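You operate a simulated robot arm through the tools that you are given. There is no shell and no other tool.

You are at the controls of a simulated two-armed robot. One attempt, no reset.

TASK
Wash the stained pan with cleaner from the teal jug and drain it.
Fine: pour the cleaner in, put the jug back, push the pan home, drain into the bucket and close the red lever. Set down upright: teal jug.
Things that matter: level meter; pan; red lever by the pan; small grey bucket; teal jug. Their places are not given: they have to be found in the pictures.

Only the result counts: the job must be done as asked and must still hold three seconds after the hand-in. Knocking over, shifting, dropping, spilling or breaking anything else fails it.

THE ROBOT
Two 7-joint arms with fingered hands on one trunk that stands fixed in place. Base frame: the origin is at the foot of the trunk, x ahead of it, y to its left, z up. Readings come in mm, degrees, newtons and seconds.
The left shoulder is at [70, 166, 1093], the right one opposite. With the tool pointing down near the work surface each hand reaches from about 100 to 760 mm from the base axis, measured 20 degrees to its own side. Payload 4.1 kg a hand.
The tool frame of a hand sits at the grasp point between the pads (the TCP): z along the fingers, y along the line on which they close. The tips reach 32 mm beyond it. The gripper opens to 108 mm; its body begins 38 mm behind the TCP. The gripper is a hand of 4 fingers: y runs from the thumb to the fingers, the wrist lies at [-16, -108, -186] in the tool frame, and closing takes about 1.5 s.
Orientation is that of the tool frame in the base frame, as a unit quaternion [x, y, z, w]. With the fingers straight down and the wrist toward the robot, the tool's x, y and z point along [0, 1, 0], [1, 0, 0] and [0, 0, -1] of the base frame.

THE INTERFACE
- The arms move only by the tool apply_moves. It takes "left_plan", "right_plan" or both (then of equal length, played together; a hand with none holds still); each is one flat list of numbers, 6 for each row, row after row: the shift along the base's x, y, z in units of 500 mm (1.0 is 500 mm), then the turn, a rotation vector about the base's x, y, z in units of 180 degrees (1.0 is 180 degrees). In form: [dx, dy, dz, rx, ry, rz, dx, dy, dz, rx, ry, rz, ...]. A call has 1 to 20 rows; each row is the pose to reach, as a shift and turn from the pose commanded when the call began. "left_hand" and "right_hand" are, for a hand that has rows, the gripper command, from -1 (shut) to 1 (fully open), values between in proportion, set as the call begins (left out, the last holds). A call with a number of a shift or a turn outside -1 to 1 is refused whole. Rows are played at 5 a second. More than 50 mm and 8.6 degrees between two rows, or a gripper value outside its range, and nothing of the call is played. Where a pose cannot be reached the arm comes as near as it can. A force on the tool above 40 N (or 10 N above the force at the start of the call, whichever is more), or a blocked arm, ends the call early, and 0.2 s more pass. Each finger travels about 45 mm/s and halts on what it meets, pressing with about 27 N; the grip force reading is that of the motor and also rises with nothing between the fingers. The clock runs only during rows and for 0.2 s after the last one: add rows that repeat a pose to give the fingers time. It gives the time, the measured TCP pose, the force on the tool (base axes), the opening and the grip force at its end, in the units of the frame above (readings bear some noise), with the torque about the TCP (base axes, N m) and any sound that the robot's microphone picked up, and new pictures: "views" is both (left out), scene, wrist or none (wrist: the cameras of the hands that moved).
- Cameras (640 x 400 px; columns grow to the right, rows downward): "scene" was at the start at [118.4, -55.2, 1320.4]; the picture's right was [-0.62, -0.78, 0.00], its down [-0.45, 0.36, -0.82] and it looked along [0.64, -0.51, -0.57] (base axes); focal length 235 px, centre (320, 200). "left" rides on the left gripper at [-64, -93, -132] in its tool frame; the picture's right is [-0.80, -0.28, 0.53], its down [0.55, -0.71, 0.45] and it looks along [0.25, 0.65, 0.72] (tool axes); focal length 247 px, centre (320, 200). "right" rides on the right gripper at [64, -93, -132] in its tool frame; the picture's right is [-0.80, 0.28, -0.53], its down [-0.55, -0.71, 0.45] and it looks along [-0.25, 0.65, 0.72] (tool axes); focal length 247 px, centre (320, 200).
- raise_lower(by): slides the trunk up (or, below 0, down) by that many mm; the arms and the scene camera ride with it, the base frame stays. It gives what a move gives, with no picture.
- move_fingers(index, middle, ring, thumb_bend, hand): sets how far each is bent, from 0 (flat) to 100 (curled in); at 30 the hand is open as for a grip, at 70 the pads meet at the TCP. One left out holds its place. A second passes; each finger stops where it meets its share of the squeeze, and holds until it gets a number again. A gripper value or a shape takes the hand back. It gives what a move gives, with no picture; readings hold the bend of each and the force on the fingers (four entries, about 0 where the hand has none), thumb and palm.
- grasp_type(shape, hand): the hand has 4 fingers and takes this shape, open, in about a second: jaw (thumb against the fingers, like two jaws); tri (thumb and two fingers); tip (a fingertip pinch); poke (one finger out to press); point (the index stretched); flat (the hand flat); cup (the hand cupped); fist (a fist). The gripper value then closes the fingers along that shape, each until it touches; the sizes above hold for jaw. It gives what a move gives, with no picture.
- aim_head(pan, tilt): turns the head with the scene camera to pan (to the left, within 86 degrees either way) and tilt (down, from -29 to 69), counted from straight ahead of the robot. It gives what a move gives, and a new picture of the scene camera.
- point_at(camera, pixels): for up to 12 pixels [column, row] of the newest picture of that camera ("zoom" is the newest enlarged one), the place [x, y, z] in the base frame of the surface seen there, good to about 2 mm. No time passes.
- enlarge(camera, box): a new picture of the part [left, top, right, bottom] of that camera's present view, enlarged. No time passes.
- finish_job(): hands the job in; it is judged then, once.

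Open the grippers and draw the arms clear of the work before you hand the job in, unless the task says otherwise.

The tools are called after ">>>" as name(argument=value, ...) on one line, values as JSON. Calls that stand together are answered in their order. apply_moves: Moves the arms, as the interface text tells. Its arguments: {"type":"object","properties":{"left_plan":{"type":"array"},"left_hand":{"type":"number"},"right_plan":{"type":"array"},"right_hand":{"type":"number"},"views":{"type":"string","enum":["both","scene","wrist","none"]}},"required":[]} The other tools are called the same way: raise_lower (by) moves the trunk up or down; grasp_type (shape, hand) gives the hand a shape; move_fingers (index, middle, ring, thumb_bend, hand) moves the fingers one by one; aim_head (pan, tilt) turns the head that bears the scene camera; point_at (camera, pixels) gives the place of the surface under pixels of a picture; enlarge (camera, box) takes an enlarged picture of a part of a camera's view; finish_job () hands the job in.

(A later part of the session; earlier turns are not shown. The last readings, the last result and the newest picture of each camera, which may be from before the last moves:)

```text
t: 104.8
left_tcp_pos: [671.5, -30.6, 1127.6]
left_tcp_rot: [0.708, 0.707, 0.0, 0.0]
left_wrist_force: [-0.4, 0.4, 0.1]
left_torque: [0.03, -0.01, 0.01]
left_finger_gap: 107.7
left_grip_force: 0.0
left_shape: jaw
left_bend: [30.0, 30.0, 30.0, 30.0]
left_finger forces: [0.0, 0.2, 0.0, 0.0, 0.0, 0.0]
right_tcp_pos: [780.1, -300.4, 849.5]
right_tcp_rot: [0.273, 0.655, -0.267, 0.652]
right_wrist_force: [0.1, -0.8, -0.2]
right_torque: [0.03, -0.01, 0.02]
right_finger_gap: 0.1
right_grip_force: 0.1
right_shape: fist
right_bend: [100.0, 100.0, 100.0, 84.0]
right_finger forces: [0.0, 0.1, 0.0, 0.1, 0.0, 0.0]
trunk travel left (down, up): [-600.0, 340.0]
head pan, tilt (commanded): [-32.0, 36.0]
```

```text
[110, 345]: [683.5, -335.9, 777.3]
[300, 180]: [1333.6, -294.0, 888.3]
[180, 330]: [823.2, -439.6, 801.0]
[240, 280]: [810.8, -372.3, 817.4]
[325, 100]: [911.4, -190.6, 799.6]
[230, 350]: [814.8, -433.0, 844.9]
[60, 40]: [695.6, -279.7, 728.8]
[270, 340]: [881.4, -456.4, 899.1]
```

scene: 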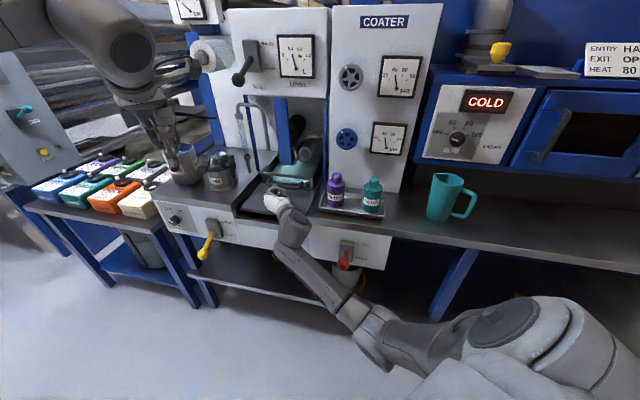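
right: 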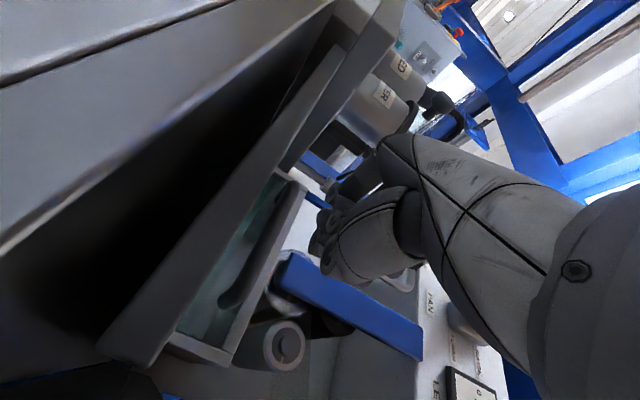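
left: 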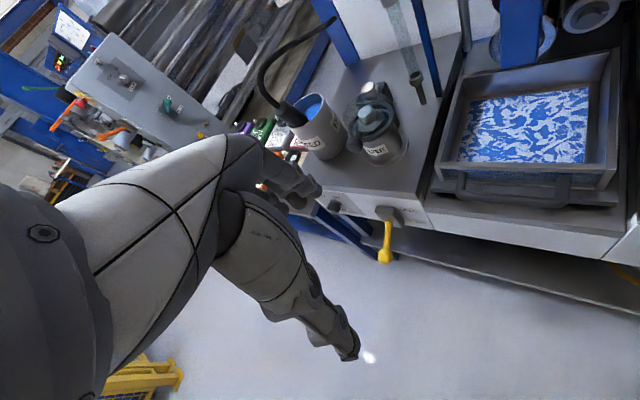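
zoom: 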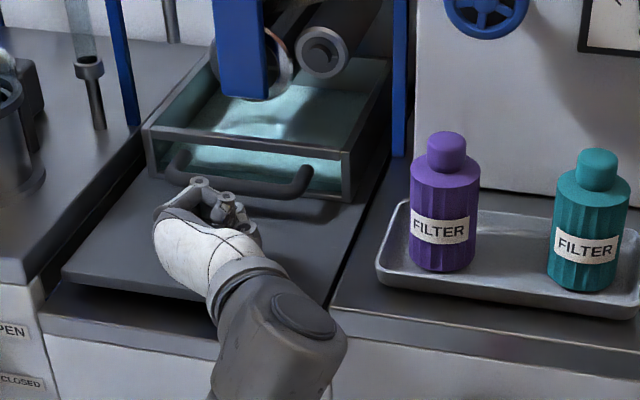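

The pan has gone in straight by ~149 mm (front edge now at depth 883, rear under the roller), possibly home. I check the forearm's clearance to the red lever before a final, better-posed push.

>>> point_at(camera="scene", pixels=[[290, 235], [300, 255], [310, 268], [325, 285], [340, 300], [350, 312], [365, 330], [345, 258], [318, 262], [330, 275], [285, 215], [345, 290]])

>>> enlarge(camera="scene", box=[255, 120, 335, 200])

```text
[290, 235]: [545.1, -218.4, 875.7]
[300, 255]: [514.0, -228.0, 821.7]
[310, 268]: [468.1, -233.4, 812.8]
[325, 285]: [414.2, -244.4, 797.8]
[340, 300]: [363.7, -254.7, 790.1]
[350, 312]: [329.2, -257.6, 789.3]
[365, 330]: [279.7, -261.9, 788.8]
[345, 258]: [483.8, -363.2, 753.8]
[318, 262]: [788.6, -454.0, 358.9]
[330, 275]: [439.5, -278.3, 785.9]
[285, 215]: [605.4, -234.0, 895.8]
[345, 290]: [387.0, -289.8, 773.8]
```

```text
5.00 times, centred on (295, 160) of scene
```

zoom: 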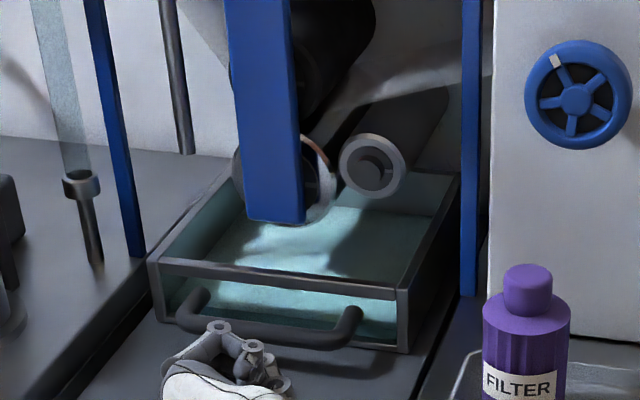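

I look at the red lever closely, as the forearm passes near it.

>>> enlarge(camera="scene", box=[300, 215, 400, 300])

>>> point_at(camera="zoom", pixels=[[282, 215], [300, 165], [312, 130], [275, 235], [240, 290], [285, 250]])

```text
4.71 times, centred on (350, 258) of scene
```

zoom: 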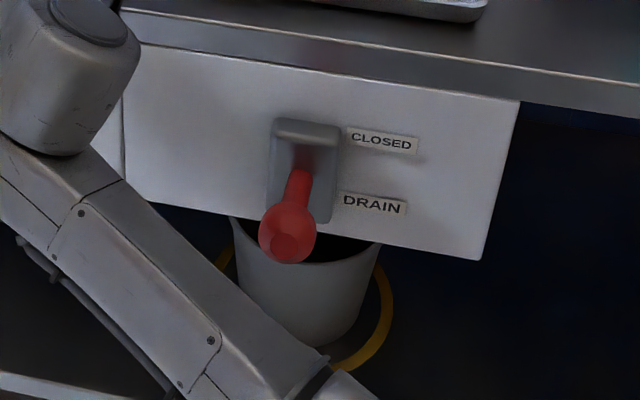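

```text
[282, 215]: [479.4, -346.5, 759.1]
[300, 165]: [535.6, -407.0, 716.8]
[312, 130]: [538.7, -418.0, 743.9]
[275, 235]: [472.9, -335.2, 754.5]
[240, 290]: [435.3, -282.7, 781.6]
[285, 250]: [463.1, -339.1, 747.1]
```

The lever is untouched (knob still at z ~757), but the contact was probably the forearm against its knob. I retreat and pitch the hand 30° nose-down so wrist and forearm ride higher, clear of lever and bench, before the last push.

>>> apply_moves(right_plan=[-0.04, 0.04, 0.03, 0, 0, 0, -0.07, 0.07, 0.07, 0, 0, 0, -0.07, 0.07, 0.1, 0.0295, 0.0295, 0, -0.07, 0.07, 0.1, 0.059, 0.059, 0, -0.07, 0.07, 0.1, 0.0884, 0.0884, 0, -0.07, 0.07, 0.1, 0.1179, 0.1179, 0], views="both")

>>> point_at(camera="scene", pixels=[[290, 225], [300, 245], [315, 265], [330, 280], [345, 295], [360, 310], [340, 250], [310, 250]])

```text
t: 106.2
left_tcp_pos: [673.0, -29.7, 1128.1]
left_tcp_rot: [0.708, 0.707, 0.0, 0.0]
left_wrist_force: [0.5, 0.0, 0.3]
left_torque: [0.02, -0.03, 0.0]
left_finger_gap: 107.6
left_grip_force: 0.2
left_shape: jaw
left_bend: [30.0, 30.0, 30.0, 30.0]
left_finger forces: [0.1, 0.0, 0.1, 0.1, 0.0, 0.0]
right_tcp_pos: [745.5, -262.7, 900.6]
right_tcp_rot: [0.333, 0.802, -0.187, 0.46]
right_wrist_force: [-0.5, 0.0, -0.2]
right_torque: [0.0, 0.02, -0.01]
right_finger_gap: 0.0
right_grip_force: 0.0
right_shape: fist
right_bend: [100.0, 100.0, 100.0, 84.0]
right_finger forces: [0.0, 0.1, 0.1, 0.0, 0.1, 0.0]
trunk travel left (down, up): [-600.0, 340.0]
head pan, tilt (commanded): [-32.0, 36.0]
```

scene: 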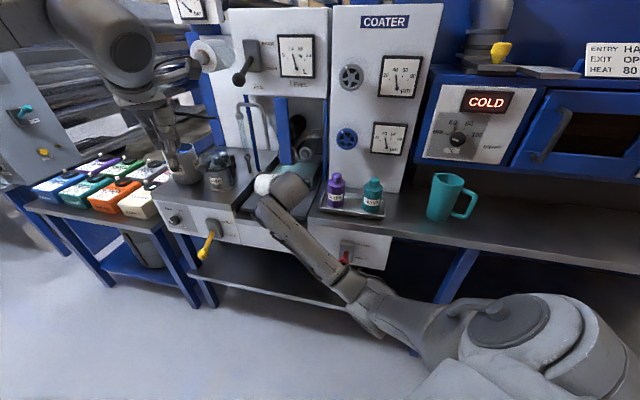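
right: 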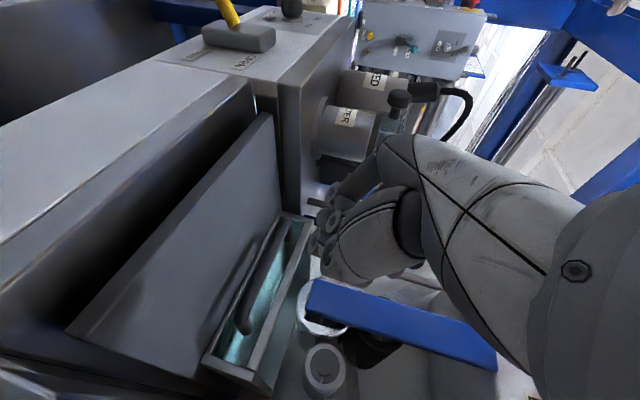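

```text
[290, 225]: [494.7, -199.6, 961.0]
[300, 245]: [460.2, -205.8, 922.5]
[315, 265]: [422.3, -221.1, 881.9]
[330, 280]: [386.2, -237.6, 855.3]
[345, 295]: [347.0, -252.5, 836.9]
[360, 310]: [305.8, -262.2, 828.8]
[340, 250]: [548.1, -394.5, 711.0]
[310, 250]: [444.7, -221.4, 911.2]
```

Now the forearm rides at z 850–960 near the lever (knob top ~775). I bring the fist to the handle bar again and push until resistance.

>>> apply_moves(right_plan=[0.027, -0.027, -0.02, 0, 0, 0, 0.054, -0.054, -0.05, 0, 0, 0, 0.081, -0.081, -0.09, 0, 0, 0, 0.109, -0.109, -0.129, 0, 0, 0, 0.123, -0.123, -0.129, 0, 0, 0, 0.137, -0.137, -0.129, 0, 0, 0, 0.151, -0.151, -0.129, 0, 0, 0, 0.158, -0.158, -0.129, 0, 0, 0, 0.165, -0.165, -0.129, 0, 0, 0, 0.172, -0.172, -0.129, 0, 0, 0], views="both")

>>> enlarge(camera="scene", box=[235, 130, 345, 230])

```text
t: 108.4
left_tcp_pos: [672.8, -29.8, 1126.4]
left_tcp_rot: [0.707, 0.707, 0.0, 0.0]
left_wrist_force: [-0.4, -0.4, 0.5]
left_torque: [-0.01, -0.02, 0.01]
left_finger_gap: 107.8
left_grip_force: 0.1
left_shape: jaw
left_bend: [30.0, 30.0, 30.0, 30.0]
left_finger forces: [0.0, 0.0, 0.0, 0.0, 0.0, 0.0]
right_tcp_pos: [832.2, -349.7, 836.6]
right_tcp_rot: [0.334, 0.8, -0.187, 0.461]
right_wrist_force: [-1.7, 1.6, 2.3]
right_torque: [0.02, -0.01, 0.02]
right_finger_gap: 0.0
right_grip_force: 0.0
right_shape: fist
right_bend: [100.0, 100.0, 100.0, 85.0]
right_finger forces: [0.0, 0.0, 0.0, 0.1, 2.4, 0.0]
trunk travel left (down, up): [-600.0, 340.0]
head pan, tilt (commanded): [-32.0, 36.0]
```

scene: 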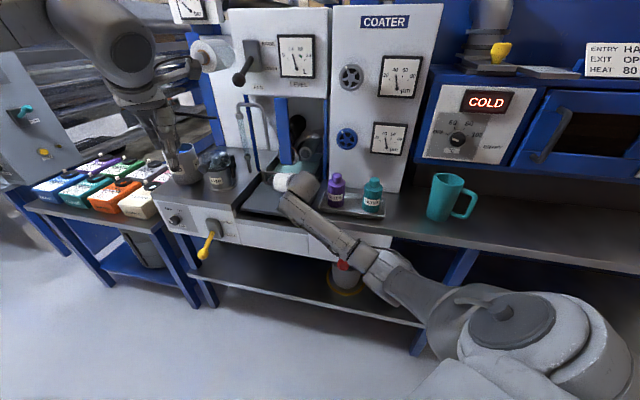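
right: 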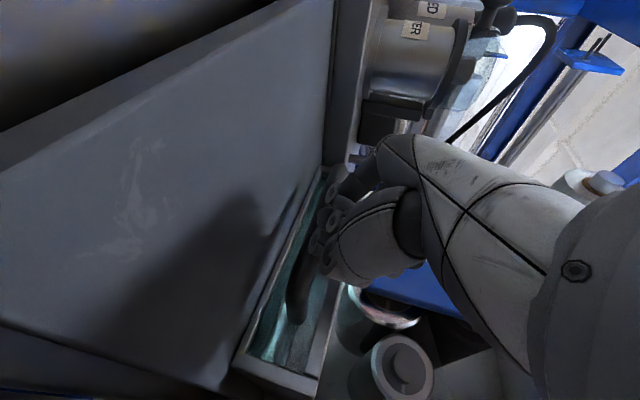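

```text
4.00 times, centred on (290, 180) of scene
```

zoom: 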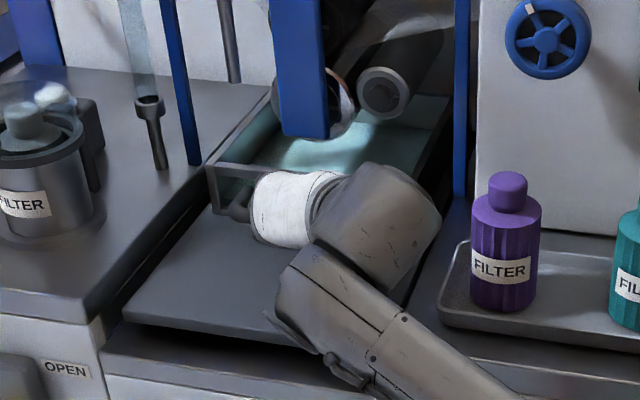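

The fist touches the bar with ~2 N. To keep the wrist away from the purple bottle I back off slightly, shift 18 mm left toward the handle's middle, and push on in small steps.

>>> apply_moves(right_plan=[-0.008, 0.008, 0, 0, 0, 0, 0.0175, 0.0335, 0, 0, 0, 0, 0.0255, 0.0255, 0, 0, 0, 0, 0.0325, 0.0185, 0, 0, 0, 0, 0.0395, 0.0115, 0, 0, 0, 0, 0.0465, 0.0045, 0, 0, 0, 0, 0.0535, -0.0025, 0, 0, 0, 0, 0.0535, -0.0025, 0, 0, 0, 0], views="both")

>>> enlarge(camera="scene", box=[235, 130, 345, 230])

```text
t: 110.2
left_tcp_pos: [670.6, -28.3, 1129.4]
left_tcp_rot: [0.707, 0.707, 0.0, 0.001]
left_wrist_force: [-1.0, -0.3, 0.6]
left_torque: [-0.04, -0.03, 0.01]
left_finger_gap: 107.5
left_grip_force: 0.1
left_shape: jaw
left_bend: [30.0, 30.0, 30.0, 30.0]
left_finger forces: [0.0, 0.0, 0.0, 0.1, 0.0, 0.0]
right_tcp_pos: [857.4, -348.4, 839.0]
right_tcp_rot: [0.334, 0.799, -0.188, 0.463]
right_wrist_force: [-15.5, 11.8, 2.8]
right_torque: [0.13, 0.13, 0.32]
right_finger_gap: 0.2
right_grip_force: 0.1
right_shape: fist
right_bend: [100.0, 100.0, 100.0, 89.0]
right_finger forces: [0.0, 0.0, 0.0, 0.0, 23.3, 0.1]
trunk travel left (down, up): [-600.0, 340.0]
head pan, tilt (commanded): [-32.0, 36.0]
```

scene: 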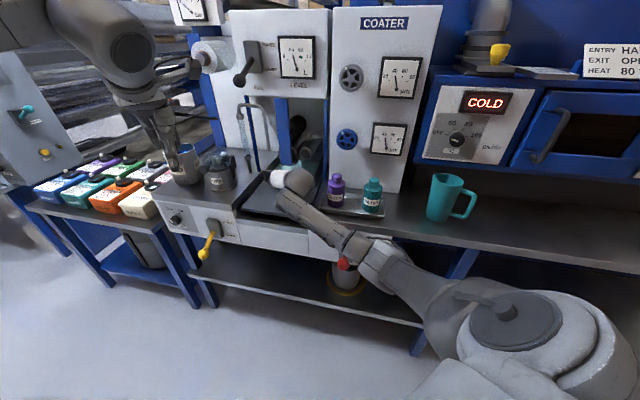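
right: 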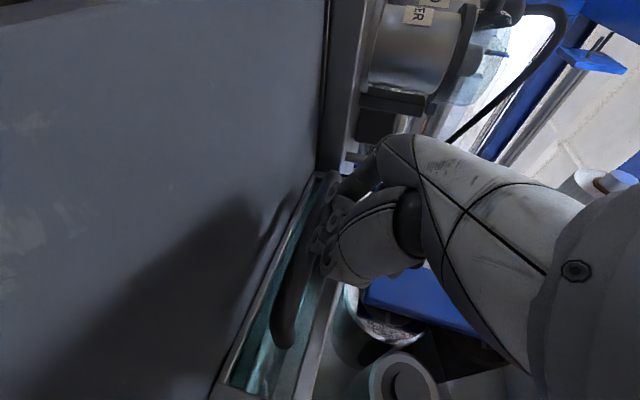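

```text
4.00 times, centred on (290, 180) of scene
```

zoom: 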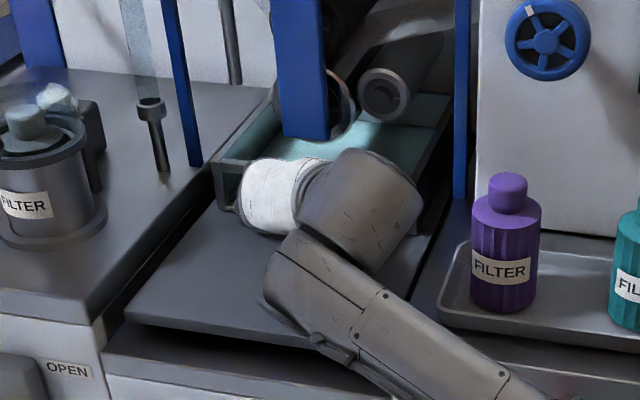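

Now there is a clear 20 N resistance straight along the depth. I check the pan's position.

>>> point_at(camera="zoom", pixels=[[215, 168], [218, 162], [452, 100], [445, 95], [225, 205], [230, 163], [400, 155], [270, 120]])

>>> apply_moves(right_plan=[0.007, -0.007, 0, 0, 0, 0, 0.014, -0.014, 0, 0, 0, 0, 0.021, -0.021, 0, 0, 0, 0], views="both")

>>> enlarge(camera="scene", box=[235, 130, 345, 230])

>>> point_at(camera="zoom", pixels=[[215, 168], [218, 162], [452, 100], [445, 95], [225, 205], [230, 163], [400, 155], [270, 120]])

```text
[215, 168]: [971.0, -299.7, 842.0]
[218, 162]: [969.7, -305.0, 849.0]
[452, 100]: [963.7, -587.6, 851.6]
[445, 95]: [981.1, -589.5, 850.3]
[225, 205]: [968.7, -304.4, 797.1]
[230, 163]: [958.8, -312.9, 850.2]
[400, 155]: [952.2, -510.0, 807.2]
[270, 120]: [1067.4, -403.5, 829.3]
```

```text
t: 111.0
left_tcp_pos: [668.9, -27.5, 1130.5]
left_tcp_rot: [0.707, 0.707, 0.001, 0.002]
left_wrist_force: [-0.2, -0.1, -0.5]
left_torque: [-0.01, 0.01, -0.02]
left_finger_gap: 107.9
left_grip_force: 0.1
left_shape: jaw
left_bend: [30.0, 30.0, 30.0, 30.0]
left_finger forces: [0.0, 0.0, 0.0, 0.1, 0.0, 0.0]
right_tcp_pos: [867.8, -361.6, 841.6]
right_tcp_rot: [0.335, 0.798, -0.188, 0.464]
right_wrist_force: [-4.0, 2.6, 22.8]
right_torque: [0.42, -0.11, 0.1]
right_finger_gap: 0.1
right_grip_force: 0.0
right_shape: fist
right_bend: [100.0, 100.0, 100.0, 88.0]
right_finger forces: [0.1, 0.0, 0.0, 0.0, 19.8, 0.0]
trunk travel left (down, up): [-600.0, 340.0]
head pan, tilt (commanded): [-32.0, 36.0]
```

scene: 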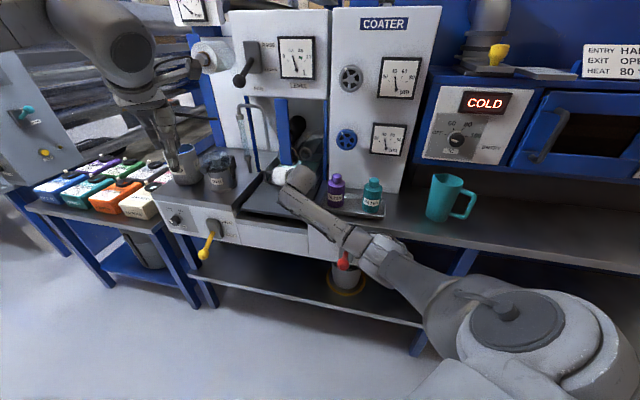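
right: 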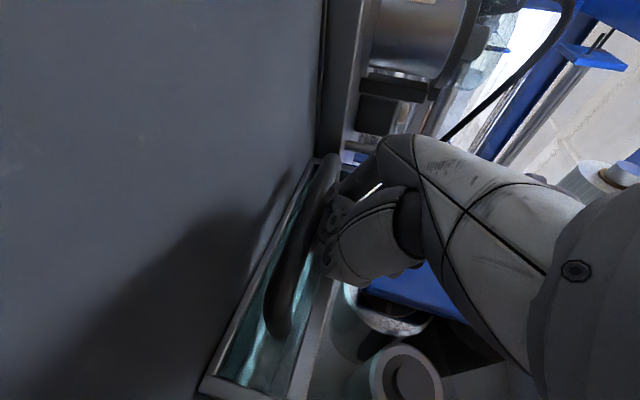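

```text
4.00 times, centred on (290, 180) of scene
```

zoom: 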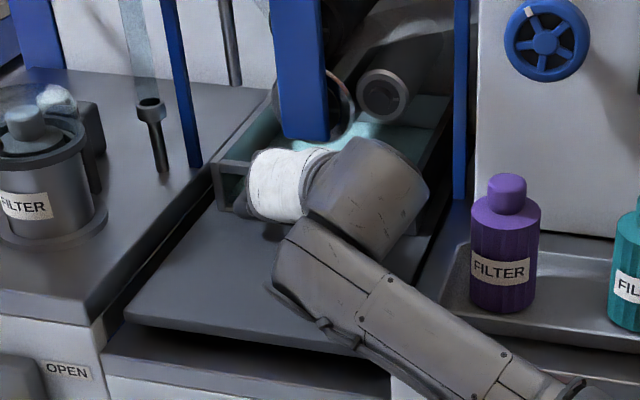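

```text
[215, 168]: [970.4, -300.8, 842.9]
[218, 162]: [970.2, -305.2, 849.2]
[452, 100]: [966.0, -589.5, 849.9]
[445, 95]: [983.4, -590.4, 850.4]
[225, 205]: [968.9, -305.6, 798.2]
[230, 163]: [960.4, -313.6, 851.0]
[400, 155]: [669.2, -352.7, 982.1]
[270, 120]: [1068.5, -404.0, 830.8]
```

The pan front stays at depth ~901 under 20 N – it is against its stop, i.e. home. I withdraw the fist back and up.

>>> apply_moves(right_plan=[-0.014, 0.014, 0.006, 0, 0, 0, -0.04, 0.04, 0.012, 0, 0, 0, -0.08, 0.08, 0.02, 0, 0, 0, -0.13, 0.13, 0.04, 0, 0, 0, -0.18, 0.18, 0.08, 0, 0, 0, -0.23, 0.23, 0.12, 0, 0, 0], views="both")

>>> enlarge(camera="scene", box=[225, 20, 375, 220])

>>> enlarge(camera="scene", box=[240, 120, 330, 210])

```text
t: 112.4
left_tcp_pos: [672.9, -29.3, 1127.6]
left_tcp_rot: [0.707, 0.707, 0.0, -0.001]
left_wrist_force: [0.0, 0.0, 0.1]
left_torque: [-0.04, -0.01, -0.02]
left_finger_gap: 107.9
left_grip_force: 0.1
left_shape: jaw
left_bend: [30.0, 30.0, 30.0, 30.0]
left_finger forces: [0.1, 0.0, 0.0, 0.0, 0.0, 0.0]
right_tcp_pos: [753.4, -243.5, 895.8]
right_tcp_rot: [0.333, 0.8, -0.189, 0.462]
right_wrist_force: [-0.5, 0.2, 0.2]
right_torque: [0.02, 0.01, 0.01]
right_finger_gap: 0.0
right_grip_force: 0.1
right_shape: fist
right_bend: [100.0, 100.0, 100.0, 84.0]
right_finger forces: [0.1, 0.0, 0.1, 0.0, 0.1, 0.0]
trunk travel left (down, up): [-600.0, 340.0]
head pan, tilt (commanded): [-32.0, 36.0]
```

scene: 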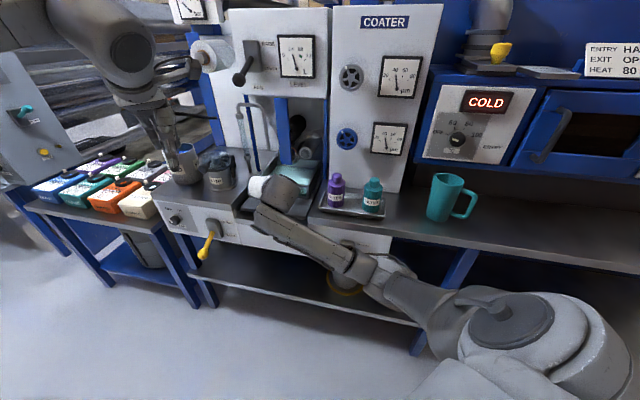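
right: 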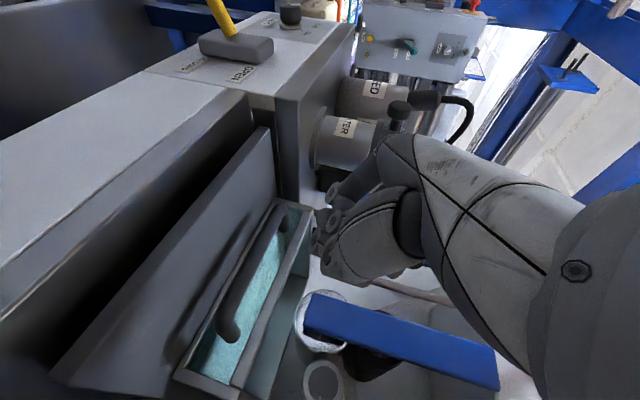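

```text
2.00 times, centred on (300, 120) of scene
```

zoom: 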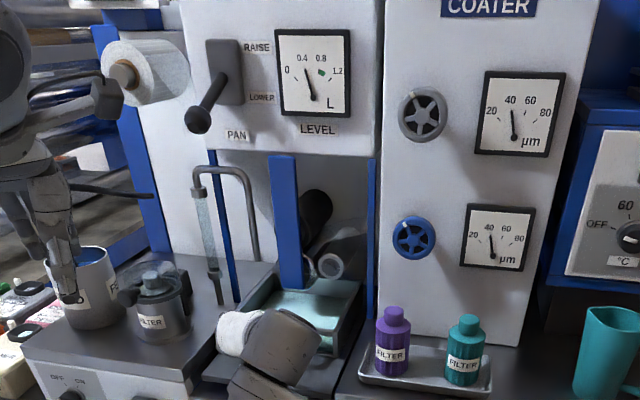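

```text
4.44 times, centred on (285, 165) of scene
```

zoom: 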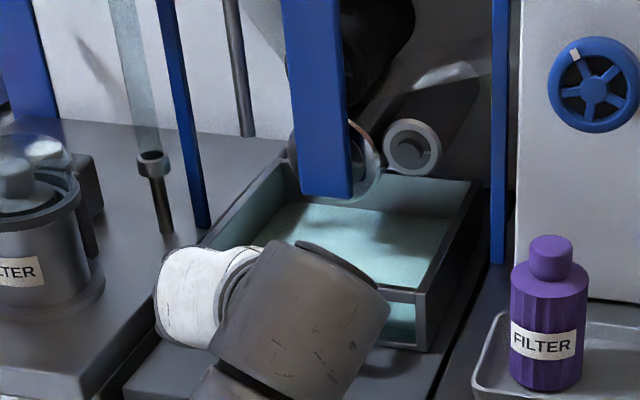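

The pan stays home and the needle still shows 0.4 L. Now the red lever: I bring the hand above its knob, pitching it to fingers-down (thumb right, fingers left) so it can grip the ball from above.

>>> apply_moves(right_plan=[-0.0559, -0.0212, 0.002, 0.0236, 0.0236, 0, -0.1118, -0.0423, 0.004, 0.0471, 0.0471, 0, -0.1678, -0.0635, 0.006, 0.0707, 0.0707, 0, -0.2237, -0.0846, 0.008, 0.0943, 0.0943, 0, -0.2796, -0.1058, 0.01, 0.1179, 0.1179, 0, -0.3355, -0.127, 0.012, 0.1414, 0.1414, 0, -0.3914, -0.1481, 0.014, 0.165, 0.165, 0, -0.4474, -0.1693, 0.016, 0.1886, 0.1886, 0, -0.5033, -0.1904, 0.018, 0.2121, 0.2121, 0, -0.5592, -0.2116, 0.02, 0.2357, 0.2357, 0], views="none")

>>> grasp_type(shape="jaw", hand="right")

>>> aim_head(pan=-38, tilt=42)

>>> enlarge(camera="scene", box=[230, 150, 400, 320])

```text
t: 114.6
left_tcp_pos: [672.6, -28.8, 1128.1]
left_tcp_rot: [0.707, 0.707, 0.0, 0.0]
left_wrist_force: [-0.5, 0.1, -0.3]
left_torque: [-0.03, -0.01, -0.03]
left_finger_gap: 107.6
left_grip_force: 0.2
left_shape: jaw
left_bend: [30.0, 30.0, 30.0, 30.0]
left_finger forces: [0.0, 0.0, 0.0, 0.0, 0.1, 0.0]
right_tcp_pos: [473.7, -351.8, 906.0]
right_tcp_rot: [0.386, 0.922, 0.003, -0.003]
right_wrist_force: [0.2, -0.1, 0.6]
right_torque: [0.01, 0.02, -0.01]
right_finger_gap: 0.0
right_grip_force: 0.1
right_shape: fist
right_bend: [100.0, 100.0, 100.0, 84.0]
right_finger forces: [0.1, 0.1, 0.1, 0.0, 0.1, 0.0]
trunk travel left (down, up): [-600.0, 340.0]
head pan, tilt (commanded): [-32.0, 36.0]
```

```text
t: 115.5
left_tcp_pos: [674.5, -29.8, 1129.2]
left_tcp_rot: [0.707, 0.707, 0.0, 0.0]
left_wrist_force: [-0.3, 0.1, -0.3]
left_torque: [0.02, 0.0, -0.01]
left_finger_gap: 107.5
left_grip_force: 0.1
left_shape: jaw
left_bend: [30.0, 30.0, 30.0, 30.0]
left_finger forces: [0.0, 0.0, 0.0, 0.0, 0.1, 0.0]
right_tcp_pos: [475.0, -352.4, 907.2]
right_tcp_rot: [0.386, 0.923, 0.002, -0.002]
right_wrist_force: [0.3, 0.1, 0.5]
right_torque: [0.01, 0.01, -0.01]
right_finger_gap: 107.7
right_grip_force: 0.0
right_shape: jaw
right_bend: [30.0, 30.0, 30.0, 30.0]
right_finger forces: [0.1, 0.0, 0.0, 0.0, 0.0, 0.1]
trunk travel left (down, up): [-600.0, 340.0]
head pan, tilt (commanded): [-32.0, 36.0]
```

```text
t: 116.2
left_tcp_pos: [672.4, -30.1, 1126.8]
left_tcp_rot: [0.707, 0.707, -0.001, 0.0]
left_wrist_force: [0.2, -0.5, 0.2]
left_torque: [-0.02, 0.0, -0.03]
left_finger_gap: 107.9
left_grip_force: 0.0
left_shape: jaw
left_bend: [30.0, 30.0, 30.0, 30.0]
left_finger forces: [0.0, 0.0, 0.1, 0.1, 0.1, 0.1]
right_tcp_pos: [474.5, -351.5, 906.2]
right_tcp_rot: [0.386, 0.923, 0.002, -0.002]
right_wrist_force: [0.0, -0.2, -0.1]
right_torque: [0.01, 0.01, 0.0]
right_finger_gap: 107.6
right_grip_force: 0.1
right_shape: jaw
right_bend: [30.0, 30.0, 30.0, 30.0]
right_finger forces: [0.1, 0.0, 0.1, 0.1, 0.1, 0.0]
trunk travel left (down, up): [-600.0, 340.0]
head pan, tilt (commanded): [-38.0, 42.0]
```

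scene: 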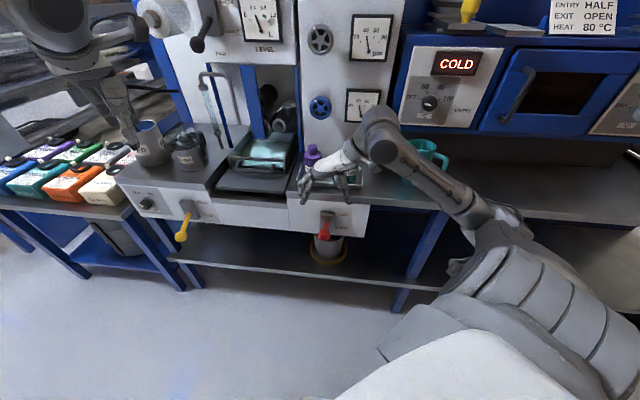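

```text
2.35 times, centred on (315, 235) of scene
```

zoom: 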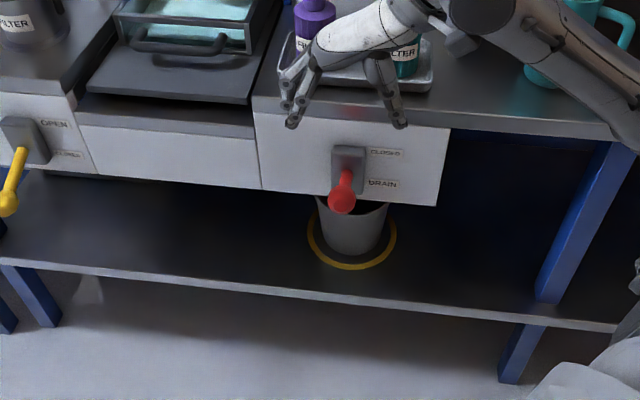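

The hand is above the lever knob (zoom (342,200)). I measure the ball again from this view.

>>> enlarge(camera="scene", box=[300, 195, 360, 245])

>>> point_at(camera="scene", pixels=[[326, 219], [323, 219], [329, 219], [326, 216], [326, 224], [326, 221], [327, 211], [328, 207], [325, 222], [329, 222]])

>>> enlarge(camera="right", box=[100, 100, 540, 400])

```text
8.00 times, centred on (330, 220) of scene
```

zoom: 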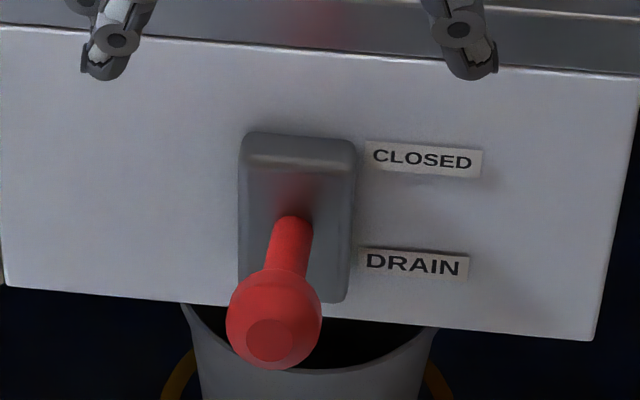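

```text
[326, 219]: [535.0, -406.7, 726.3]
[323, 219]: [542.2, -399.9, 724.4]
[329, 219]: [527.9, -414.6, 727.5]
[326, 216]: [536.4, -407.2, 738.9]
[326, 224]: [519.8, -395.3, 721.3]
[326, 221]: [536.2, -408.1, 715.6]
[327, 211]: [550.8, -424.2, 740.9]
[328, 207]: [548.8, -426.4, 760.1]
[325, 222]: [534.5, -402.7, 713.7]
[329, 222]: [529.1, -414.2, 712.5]
```

```text
1.33 times, centred on (320, 250) of right
```

zoom: 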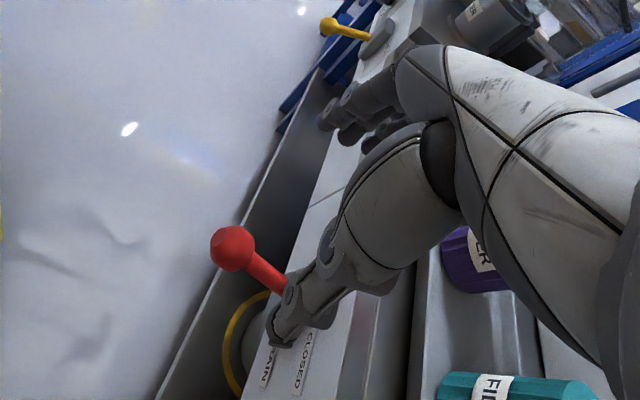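

I point at the ball itself, in both cameras.

>>> point_at(camera="scene", pixels=[[324, 235], [324, 232], [321, 235], [328, 235], [324, 239], [326, 227], [324, 230], [326, 225]])

>>> point_at(camera="right", pixels=[[254, 286], [242, 286], [266, 286], [254, 274], [254, 298], [275, 298], [285, 306]])

```text
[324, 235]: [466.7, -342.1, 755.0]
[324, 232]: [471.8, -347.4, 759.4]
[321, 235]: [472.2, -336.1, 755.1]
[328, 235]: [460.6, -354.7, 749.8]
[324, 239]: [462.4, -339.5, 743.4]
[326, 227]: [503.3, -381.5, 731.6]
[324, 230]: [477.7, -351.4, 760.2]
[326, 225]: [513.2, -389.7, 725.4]
```

```text
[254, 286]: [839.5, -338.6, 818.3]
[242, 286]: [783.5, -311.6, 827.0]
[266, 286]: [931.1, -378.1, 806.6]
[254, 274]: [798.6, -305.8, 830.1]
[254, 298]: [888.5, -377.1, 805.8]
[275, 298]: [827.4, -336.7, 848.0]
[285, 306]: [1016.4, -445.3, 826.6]
```

The ball's centre comes out at about (475,-349,742), radius ~17, pivot near z 700. I lower the open hand around it to TCP z≈750.

>>> apply_moves(right_plan=[0.001, 0.004, -0.06, 0, 0, 0, 0.001, 0.004, -0.12, 0, 0, 0, 0.001, 0.004, -0.18, 0, 0, 0, 0.001, 0.004, -0.24, 0, 0, 0, 0.001, 0.004, -0.28, 0, 0, 0, 0.001, 0.004, -0.312, 0, 0, 0], views="both")

>>> enlarge(camera="scene", box=[280, 180, 380, 270])

>>> enlarge(camera="right", box=[180, 150, 440, 390])

```text
t: 117.6
left_tcp_pos: [673.0, -30.1, 1126.3]
left_tcp_rot: [0.707, 0.707, 0.0, 0.0]
left_wrist_force: [0.1, 0.2, -0.4]
left_torque: [0.02, -0.01, 0.0]
left_finger_gap: 107.4
left_grip_force: 0.0
left_shape: jaw
left_bend: [30.0, 30.0, 30.0, 30.0]
left_finger forces: [0.0, 0.0, 0.0, 0.0, 0.0, 0.1]
right_tcp_pos: [476.7, -350.4, 750.4]
right_tcp_rot: [0.386, 0.923, 0.003, -0.001]
right_wrist_force: [-0.6, -0.1, -0.1]
right_torque: [-0.01, -0.05, 0.01]
right_finger_gap: 107.8
right_grip_force: 0.0
right_shape: jaw
right_bend: [30.0, 30.0, 30.0, 30.0]
right_finger forces: [0.0, 0.0, 0.0, 0.1, 0.1, 0.1]
trunk travel left (down, up): [-600.0, 340.0]
head pan, tilt (commanded): [-38.0, 42.0]
```

scene: 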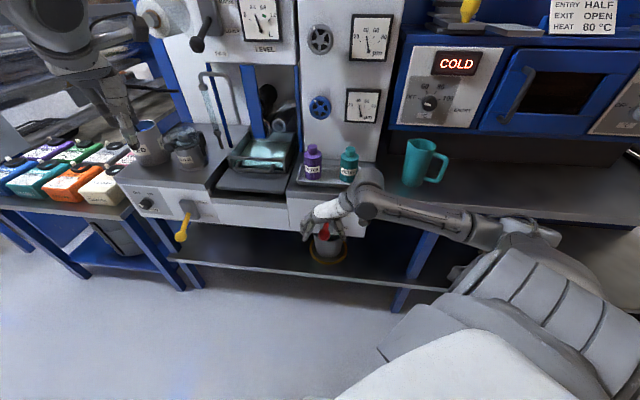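
right: 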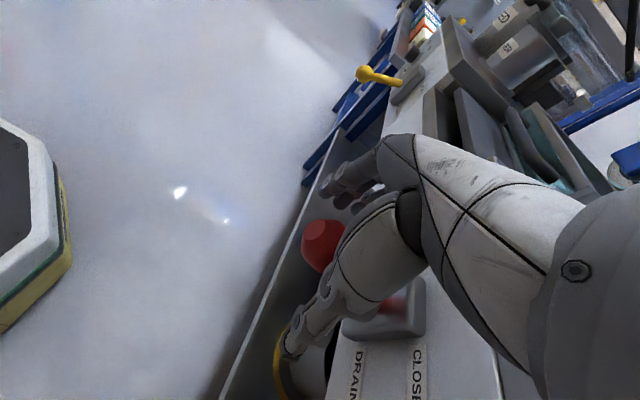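

```text
4.44 times, centred on (330, 225) of scene
```

zoom: 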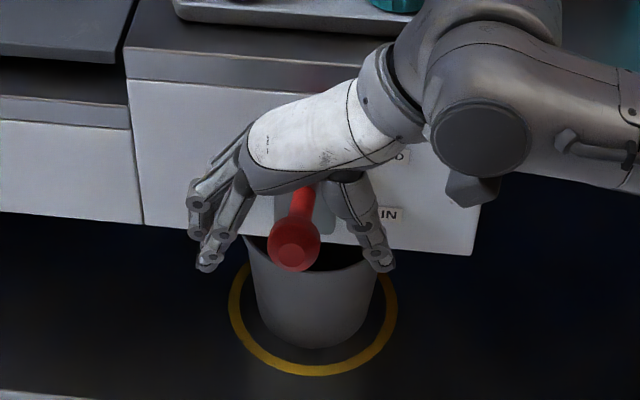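

```text
1.67 times, centred on (310, 270) of right
```

zoom: 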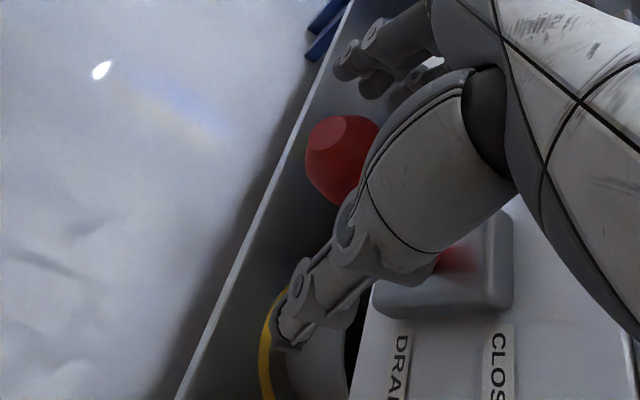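

The ball sits between fingers (left) and thumb (right). I close the hand on it.

>>> apply_moves(right_plan=[0, 0, 0, 0, 0, 0, 0, 0, 0, 0, 0, 0, 0, 0, 0, 0, 0, 0, 0, 0, 0, 0, 0, 0, 0, 0, 0, 0, 0, 0, 0, 0, 0, 0, 0, 0, 0, 0, 0, 0, 0, 0, 0, 0, 0, 0, 0, 0], right_hand=-1, views="both")

>>> enlarge(camera="scene", box=[280, 180, 380, 270])

>>> enlarge(camera="right", box=[180, 150, 440, 390])

```text
t: 119.4
left_tcp_pos: [673.0, -29.9, 1126.9]
left_tcp_rot: [0.707, 0.707, -0.001, -0.001]
left_wrist_force: [-0.1, 0.0, -0.3]
left_torque: [0.01, -0.01, -0.01]
left_finger_gap: 107.9
left_grip_force: 0.0
left_shape: jaw
left_bend: [30.0, 30.0, 30.0, 30.0]
left_finger forces: [0.0, 0.1, 0.0, 0.1, 0.1, 0.1]
right_tcp_pos: [475.5, -349.5, 749.4]
right_tcp_rot: [0.386, 0.922, 0.002, -0.003]
right_wrist_force: [-2.7, 0.3, -9.8]
right_torque: [0.0, 0.0, 0.11]
right_finger_gap: 22.6
right_grip_force: 27.1
right_shape: jaw
right_bend: [73.0, 60.0, 60.0, 75.0]
right_finger forces: [11.8, 5.6, 3.3, 0.0, 23.9, 0.0]
trunk travel left (down, up): [-600.0, 340.0]
head pan, tilt (commanded): [-38.0, 42.0]
```

scene: 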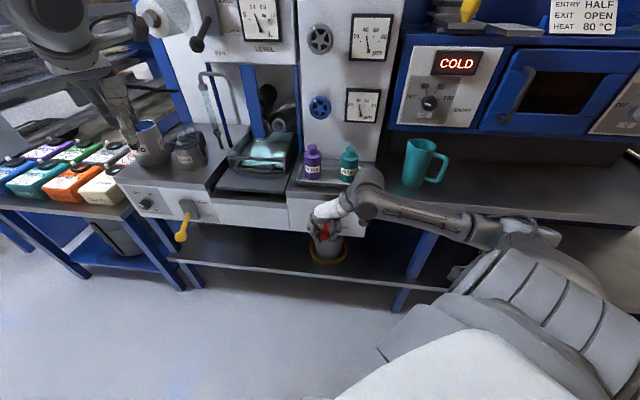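
right: 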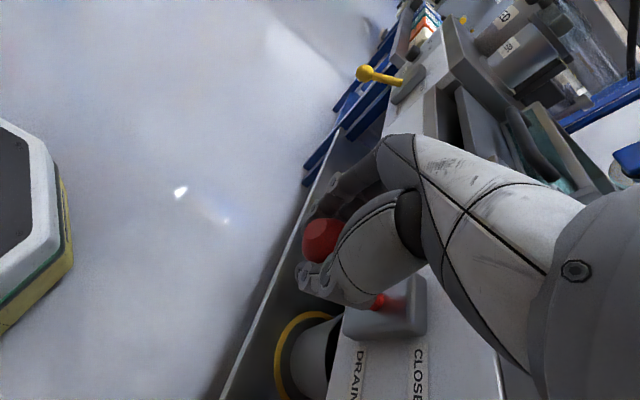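

```text
4.44 times, centred on (330, 225) of scene
```

zoom: 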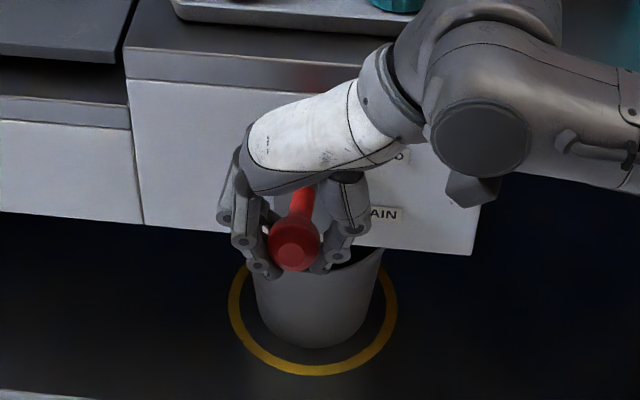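

```text
1.67 times, centred on (310, 270) of right
```

zoom: 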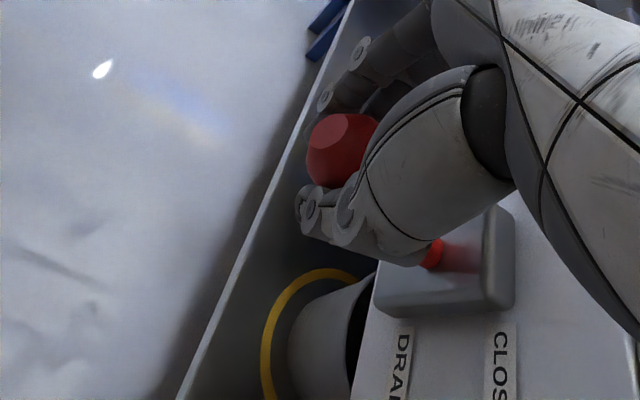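

The ball is firmly held (thumb 24 N). I swing the lever down along its arc toward DRAIN in small steps.

>>> apply_moves(right_plan=[-0.0036, 0.0036, -0.0147, 0, 0, 0, -0.0072, 0.0072, -0.0294, 0, 0, 0, -0.0092, 0.0092, -0.0439, 0, 0, 0, -0.0112, 0.0112, -0.0584, 0, 0, 0, -0.0118, 0.0118, -0.0713, 0, 0, 0, -0.0123, 0.0123, -0.0842, 0, 0, 0, -0.0118, 0.0118, -0.0972, 0, 0, 0, -0.0112, 0.0112, -0.1102, 0, 0, 0, -0.0092, 0.0092, -0.1246, 0, 0, 0, -0.0072, 0.0072, -0.139, 0, 0, 0, -0.0036, 0.0036, -0.1537, 0, 0, 0, 0, 0, -0.1684, 0, 0, 0], views="both")

>>> enlarge(camera="scene", box=[280, 190, 380, 280])

>>> enlarge(camera="scene", box=[220, 0, 300, 60])

```text
t: 122.0
left_tcp_pos: [672.4, -29.2, 1127.9]
left_tcp_rot: [0.707, 0.707, 0.0, 0.0]
left_wrist_force: [-1.3, 0.1, 0.0]
left_torque: [-0.03, 0.02, -0.01]
left_finger_gap: 107.8
left_grip_force: 0.1
left_shape: jaw
left_bend: [30.0, 30.0, 30.0, 30.0]
left_finger forces: [0.0, 0.0, 0.0, 0.1, 0.0, 0.0]
right_tcp_pos: [474.7, -349.8, 664.7]
right_tcp_rot: [0.386, 0.923, 0.002, -0.002]
right_wrist_force: [-0.8, 2.4, 2.0]
right_torque: [-0.12, -0.03, 0.06]
right_finger_gap: 17.6
right_grip_force: 26.7
right_shape: jaw
right_bend: [74.0, 74.0, 71.0, 81.0]
right_finger forces: [0.0, 0.0, 0.1, 0.1, 0.0, 2.6]
trunk travel left (down, up): [-600.0, 340.0]
head pan, tilt (commanded): [-38.0, 42.0]
```

scene: 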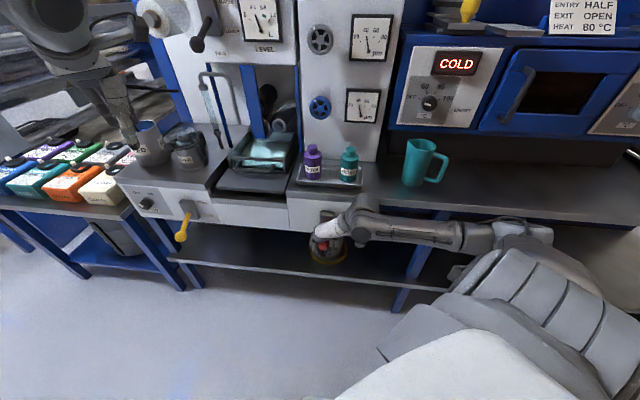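
right: 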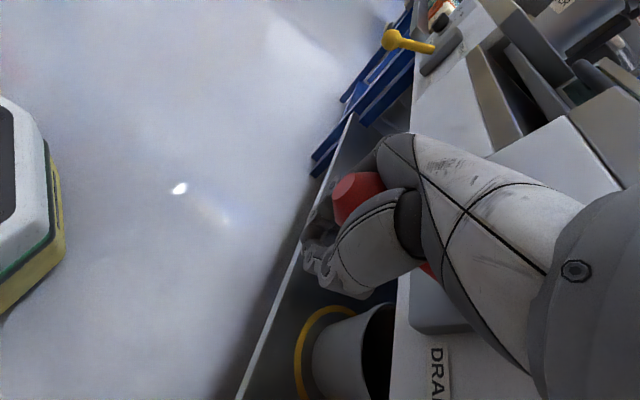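

```text
4.44 times, centred on (330, 235) of scene
```

zoom: 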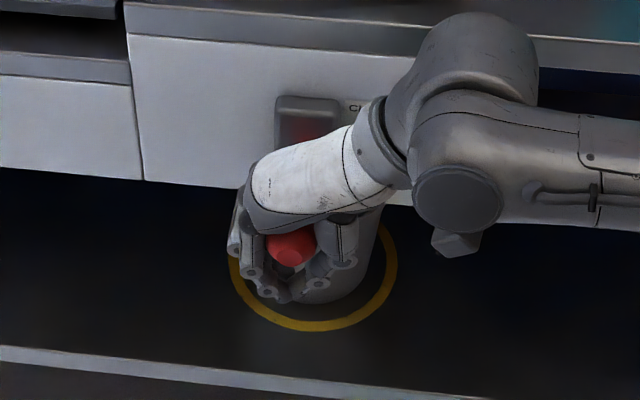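

```text
6.67 times, centred on (260, 30) of scene
```

zoom: 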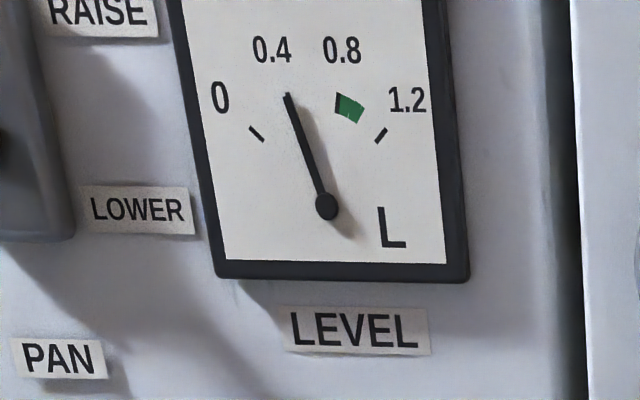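

The lever has followed partly; the ball now rests against the palm. The needle is still at 0.4, so I measure the ball and go further down.

>>> point_at(camera="scene", pixels=[[324, 245], [324, 242], [322, 244], [327, 244], [325, 247], [329, 222], [329, 225]])

>>> apply_moves(right_plan=[0, 0, -0.012, 0, 0, 0, 0.002, -0.002, -0.024, 0, 0, 0, 0.005, -0.005, -0.036, 0, 0, 0, 0.008, -0.008, -0.048, 0, 0, 0, 0.008, -0.008, -0.048, 0, 0, 0], views="both")

>>> point_at(camera="scene", pixels=[[324, 247], [324, 250], [322, 249], [327, 249], [325, 252], [329, 222], [329, 225]])

>>> enlarge(camera="scene", box=[280, 200, 380, 290])

>>> enlarge(camera="scene", box=[220, 0, 300, 60])

```text
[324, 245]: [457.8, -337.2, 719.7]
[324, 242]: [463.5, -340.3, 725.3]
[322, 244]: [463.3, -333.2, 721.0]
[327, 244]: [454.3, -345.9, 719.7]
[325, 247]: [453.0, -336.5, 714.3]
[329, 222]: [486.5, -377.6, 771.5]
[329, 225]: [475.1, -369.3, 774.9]
```

```text
t: 123.2
left_tcp_pos: [672.8, -30.5, 1127.7]
left_tcp_rot: [0.707, 0.707, 0.0, 0.0]
left_wrist_force: [0.3, -0.2, 0.5]
left_torque: [0.01, 0.04, 0.05]
left_finger_gap: 107.6
left_grip_force: 0.0
left_shape: jaw
left_bend: [30.0, 30.0, 30.0, 30.0]
left_finger forces: [0.0, 0.0, 0.1, 0.0, 0.0, 0.1]
right_tcp_pos: [479.1, -355.8, 639.9]
right_tcp_rot: [0.385, 0.923, 0.002, -0.002]
right_wrist_force: [-0.4, -3.7, -2.8]
right_torque: [0.11, -0.04, 0.07]
right_finger_gap: 17.9
right_grip_force: 27.1
right_shape: jaw
right_bend: [74.0, 74.0, 71.0, 81.0]
right_finger forces: [0.0, 0.0, 0.0, 0.1, 4.3, 0.0]
trunk travel left (down, up): [-600.0, 340.0]
head pan, tilt (commanded): [-38.0, 42.0]
```

scene: 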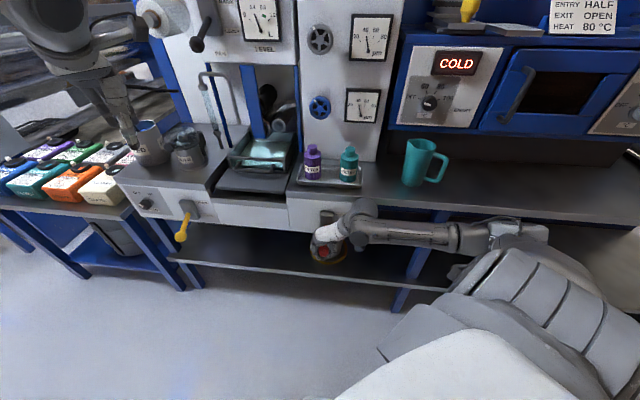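
right: 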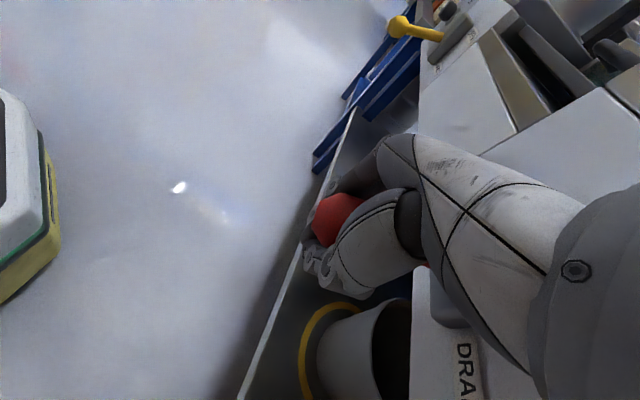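

```text
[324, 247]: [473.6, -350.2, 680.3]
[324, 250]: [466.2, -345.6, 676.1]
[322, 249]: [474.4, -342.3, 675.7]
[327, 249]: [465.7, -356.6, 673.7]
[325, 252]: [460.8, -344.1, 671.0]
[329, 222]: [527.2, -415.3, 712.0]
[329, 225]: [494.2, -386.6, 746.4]
```

```text
4.44 times, centred on (330, 245) of scene
```

zoom: 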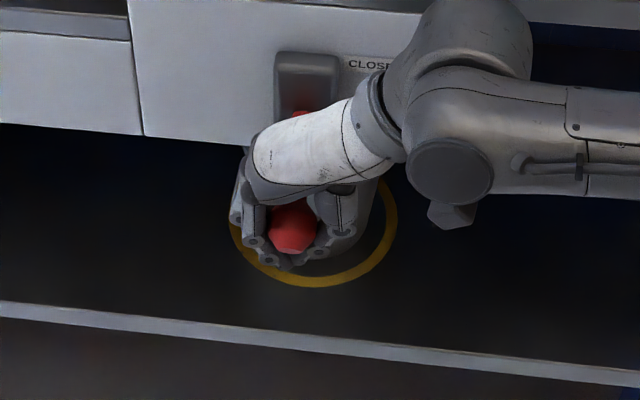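

```text
6.67 times, centred on (260, 30) of scene
```

zoom: 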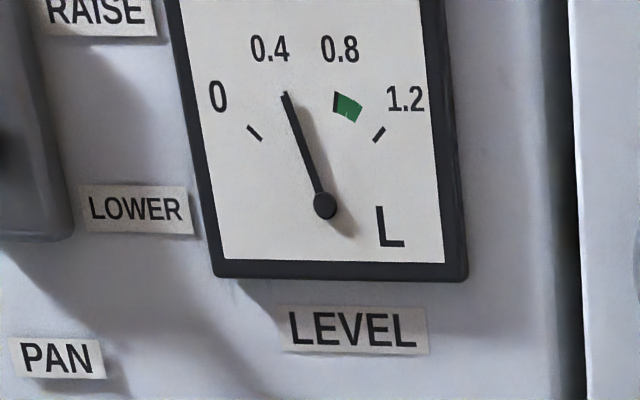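

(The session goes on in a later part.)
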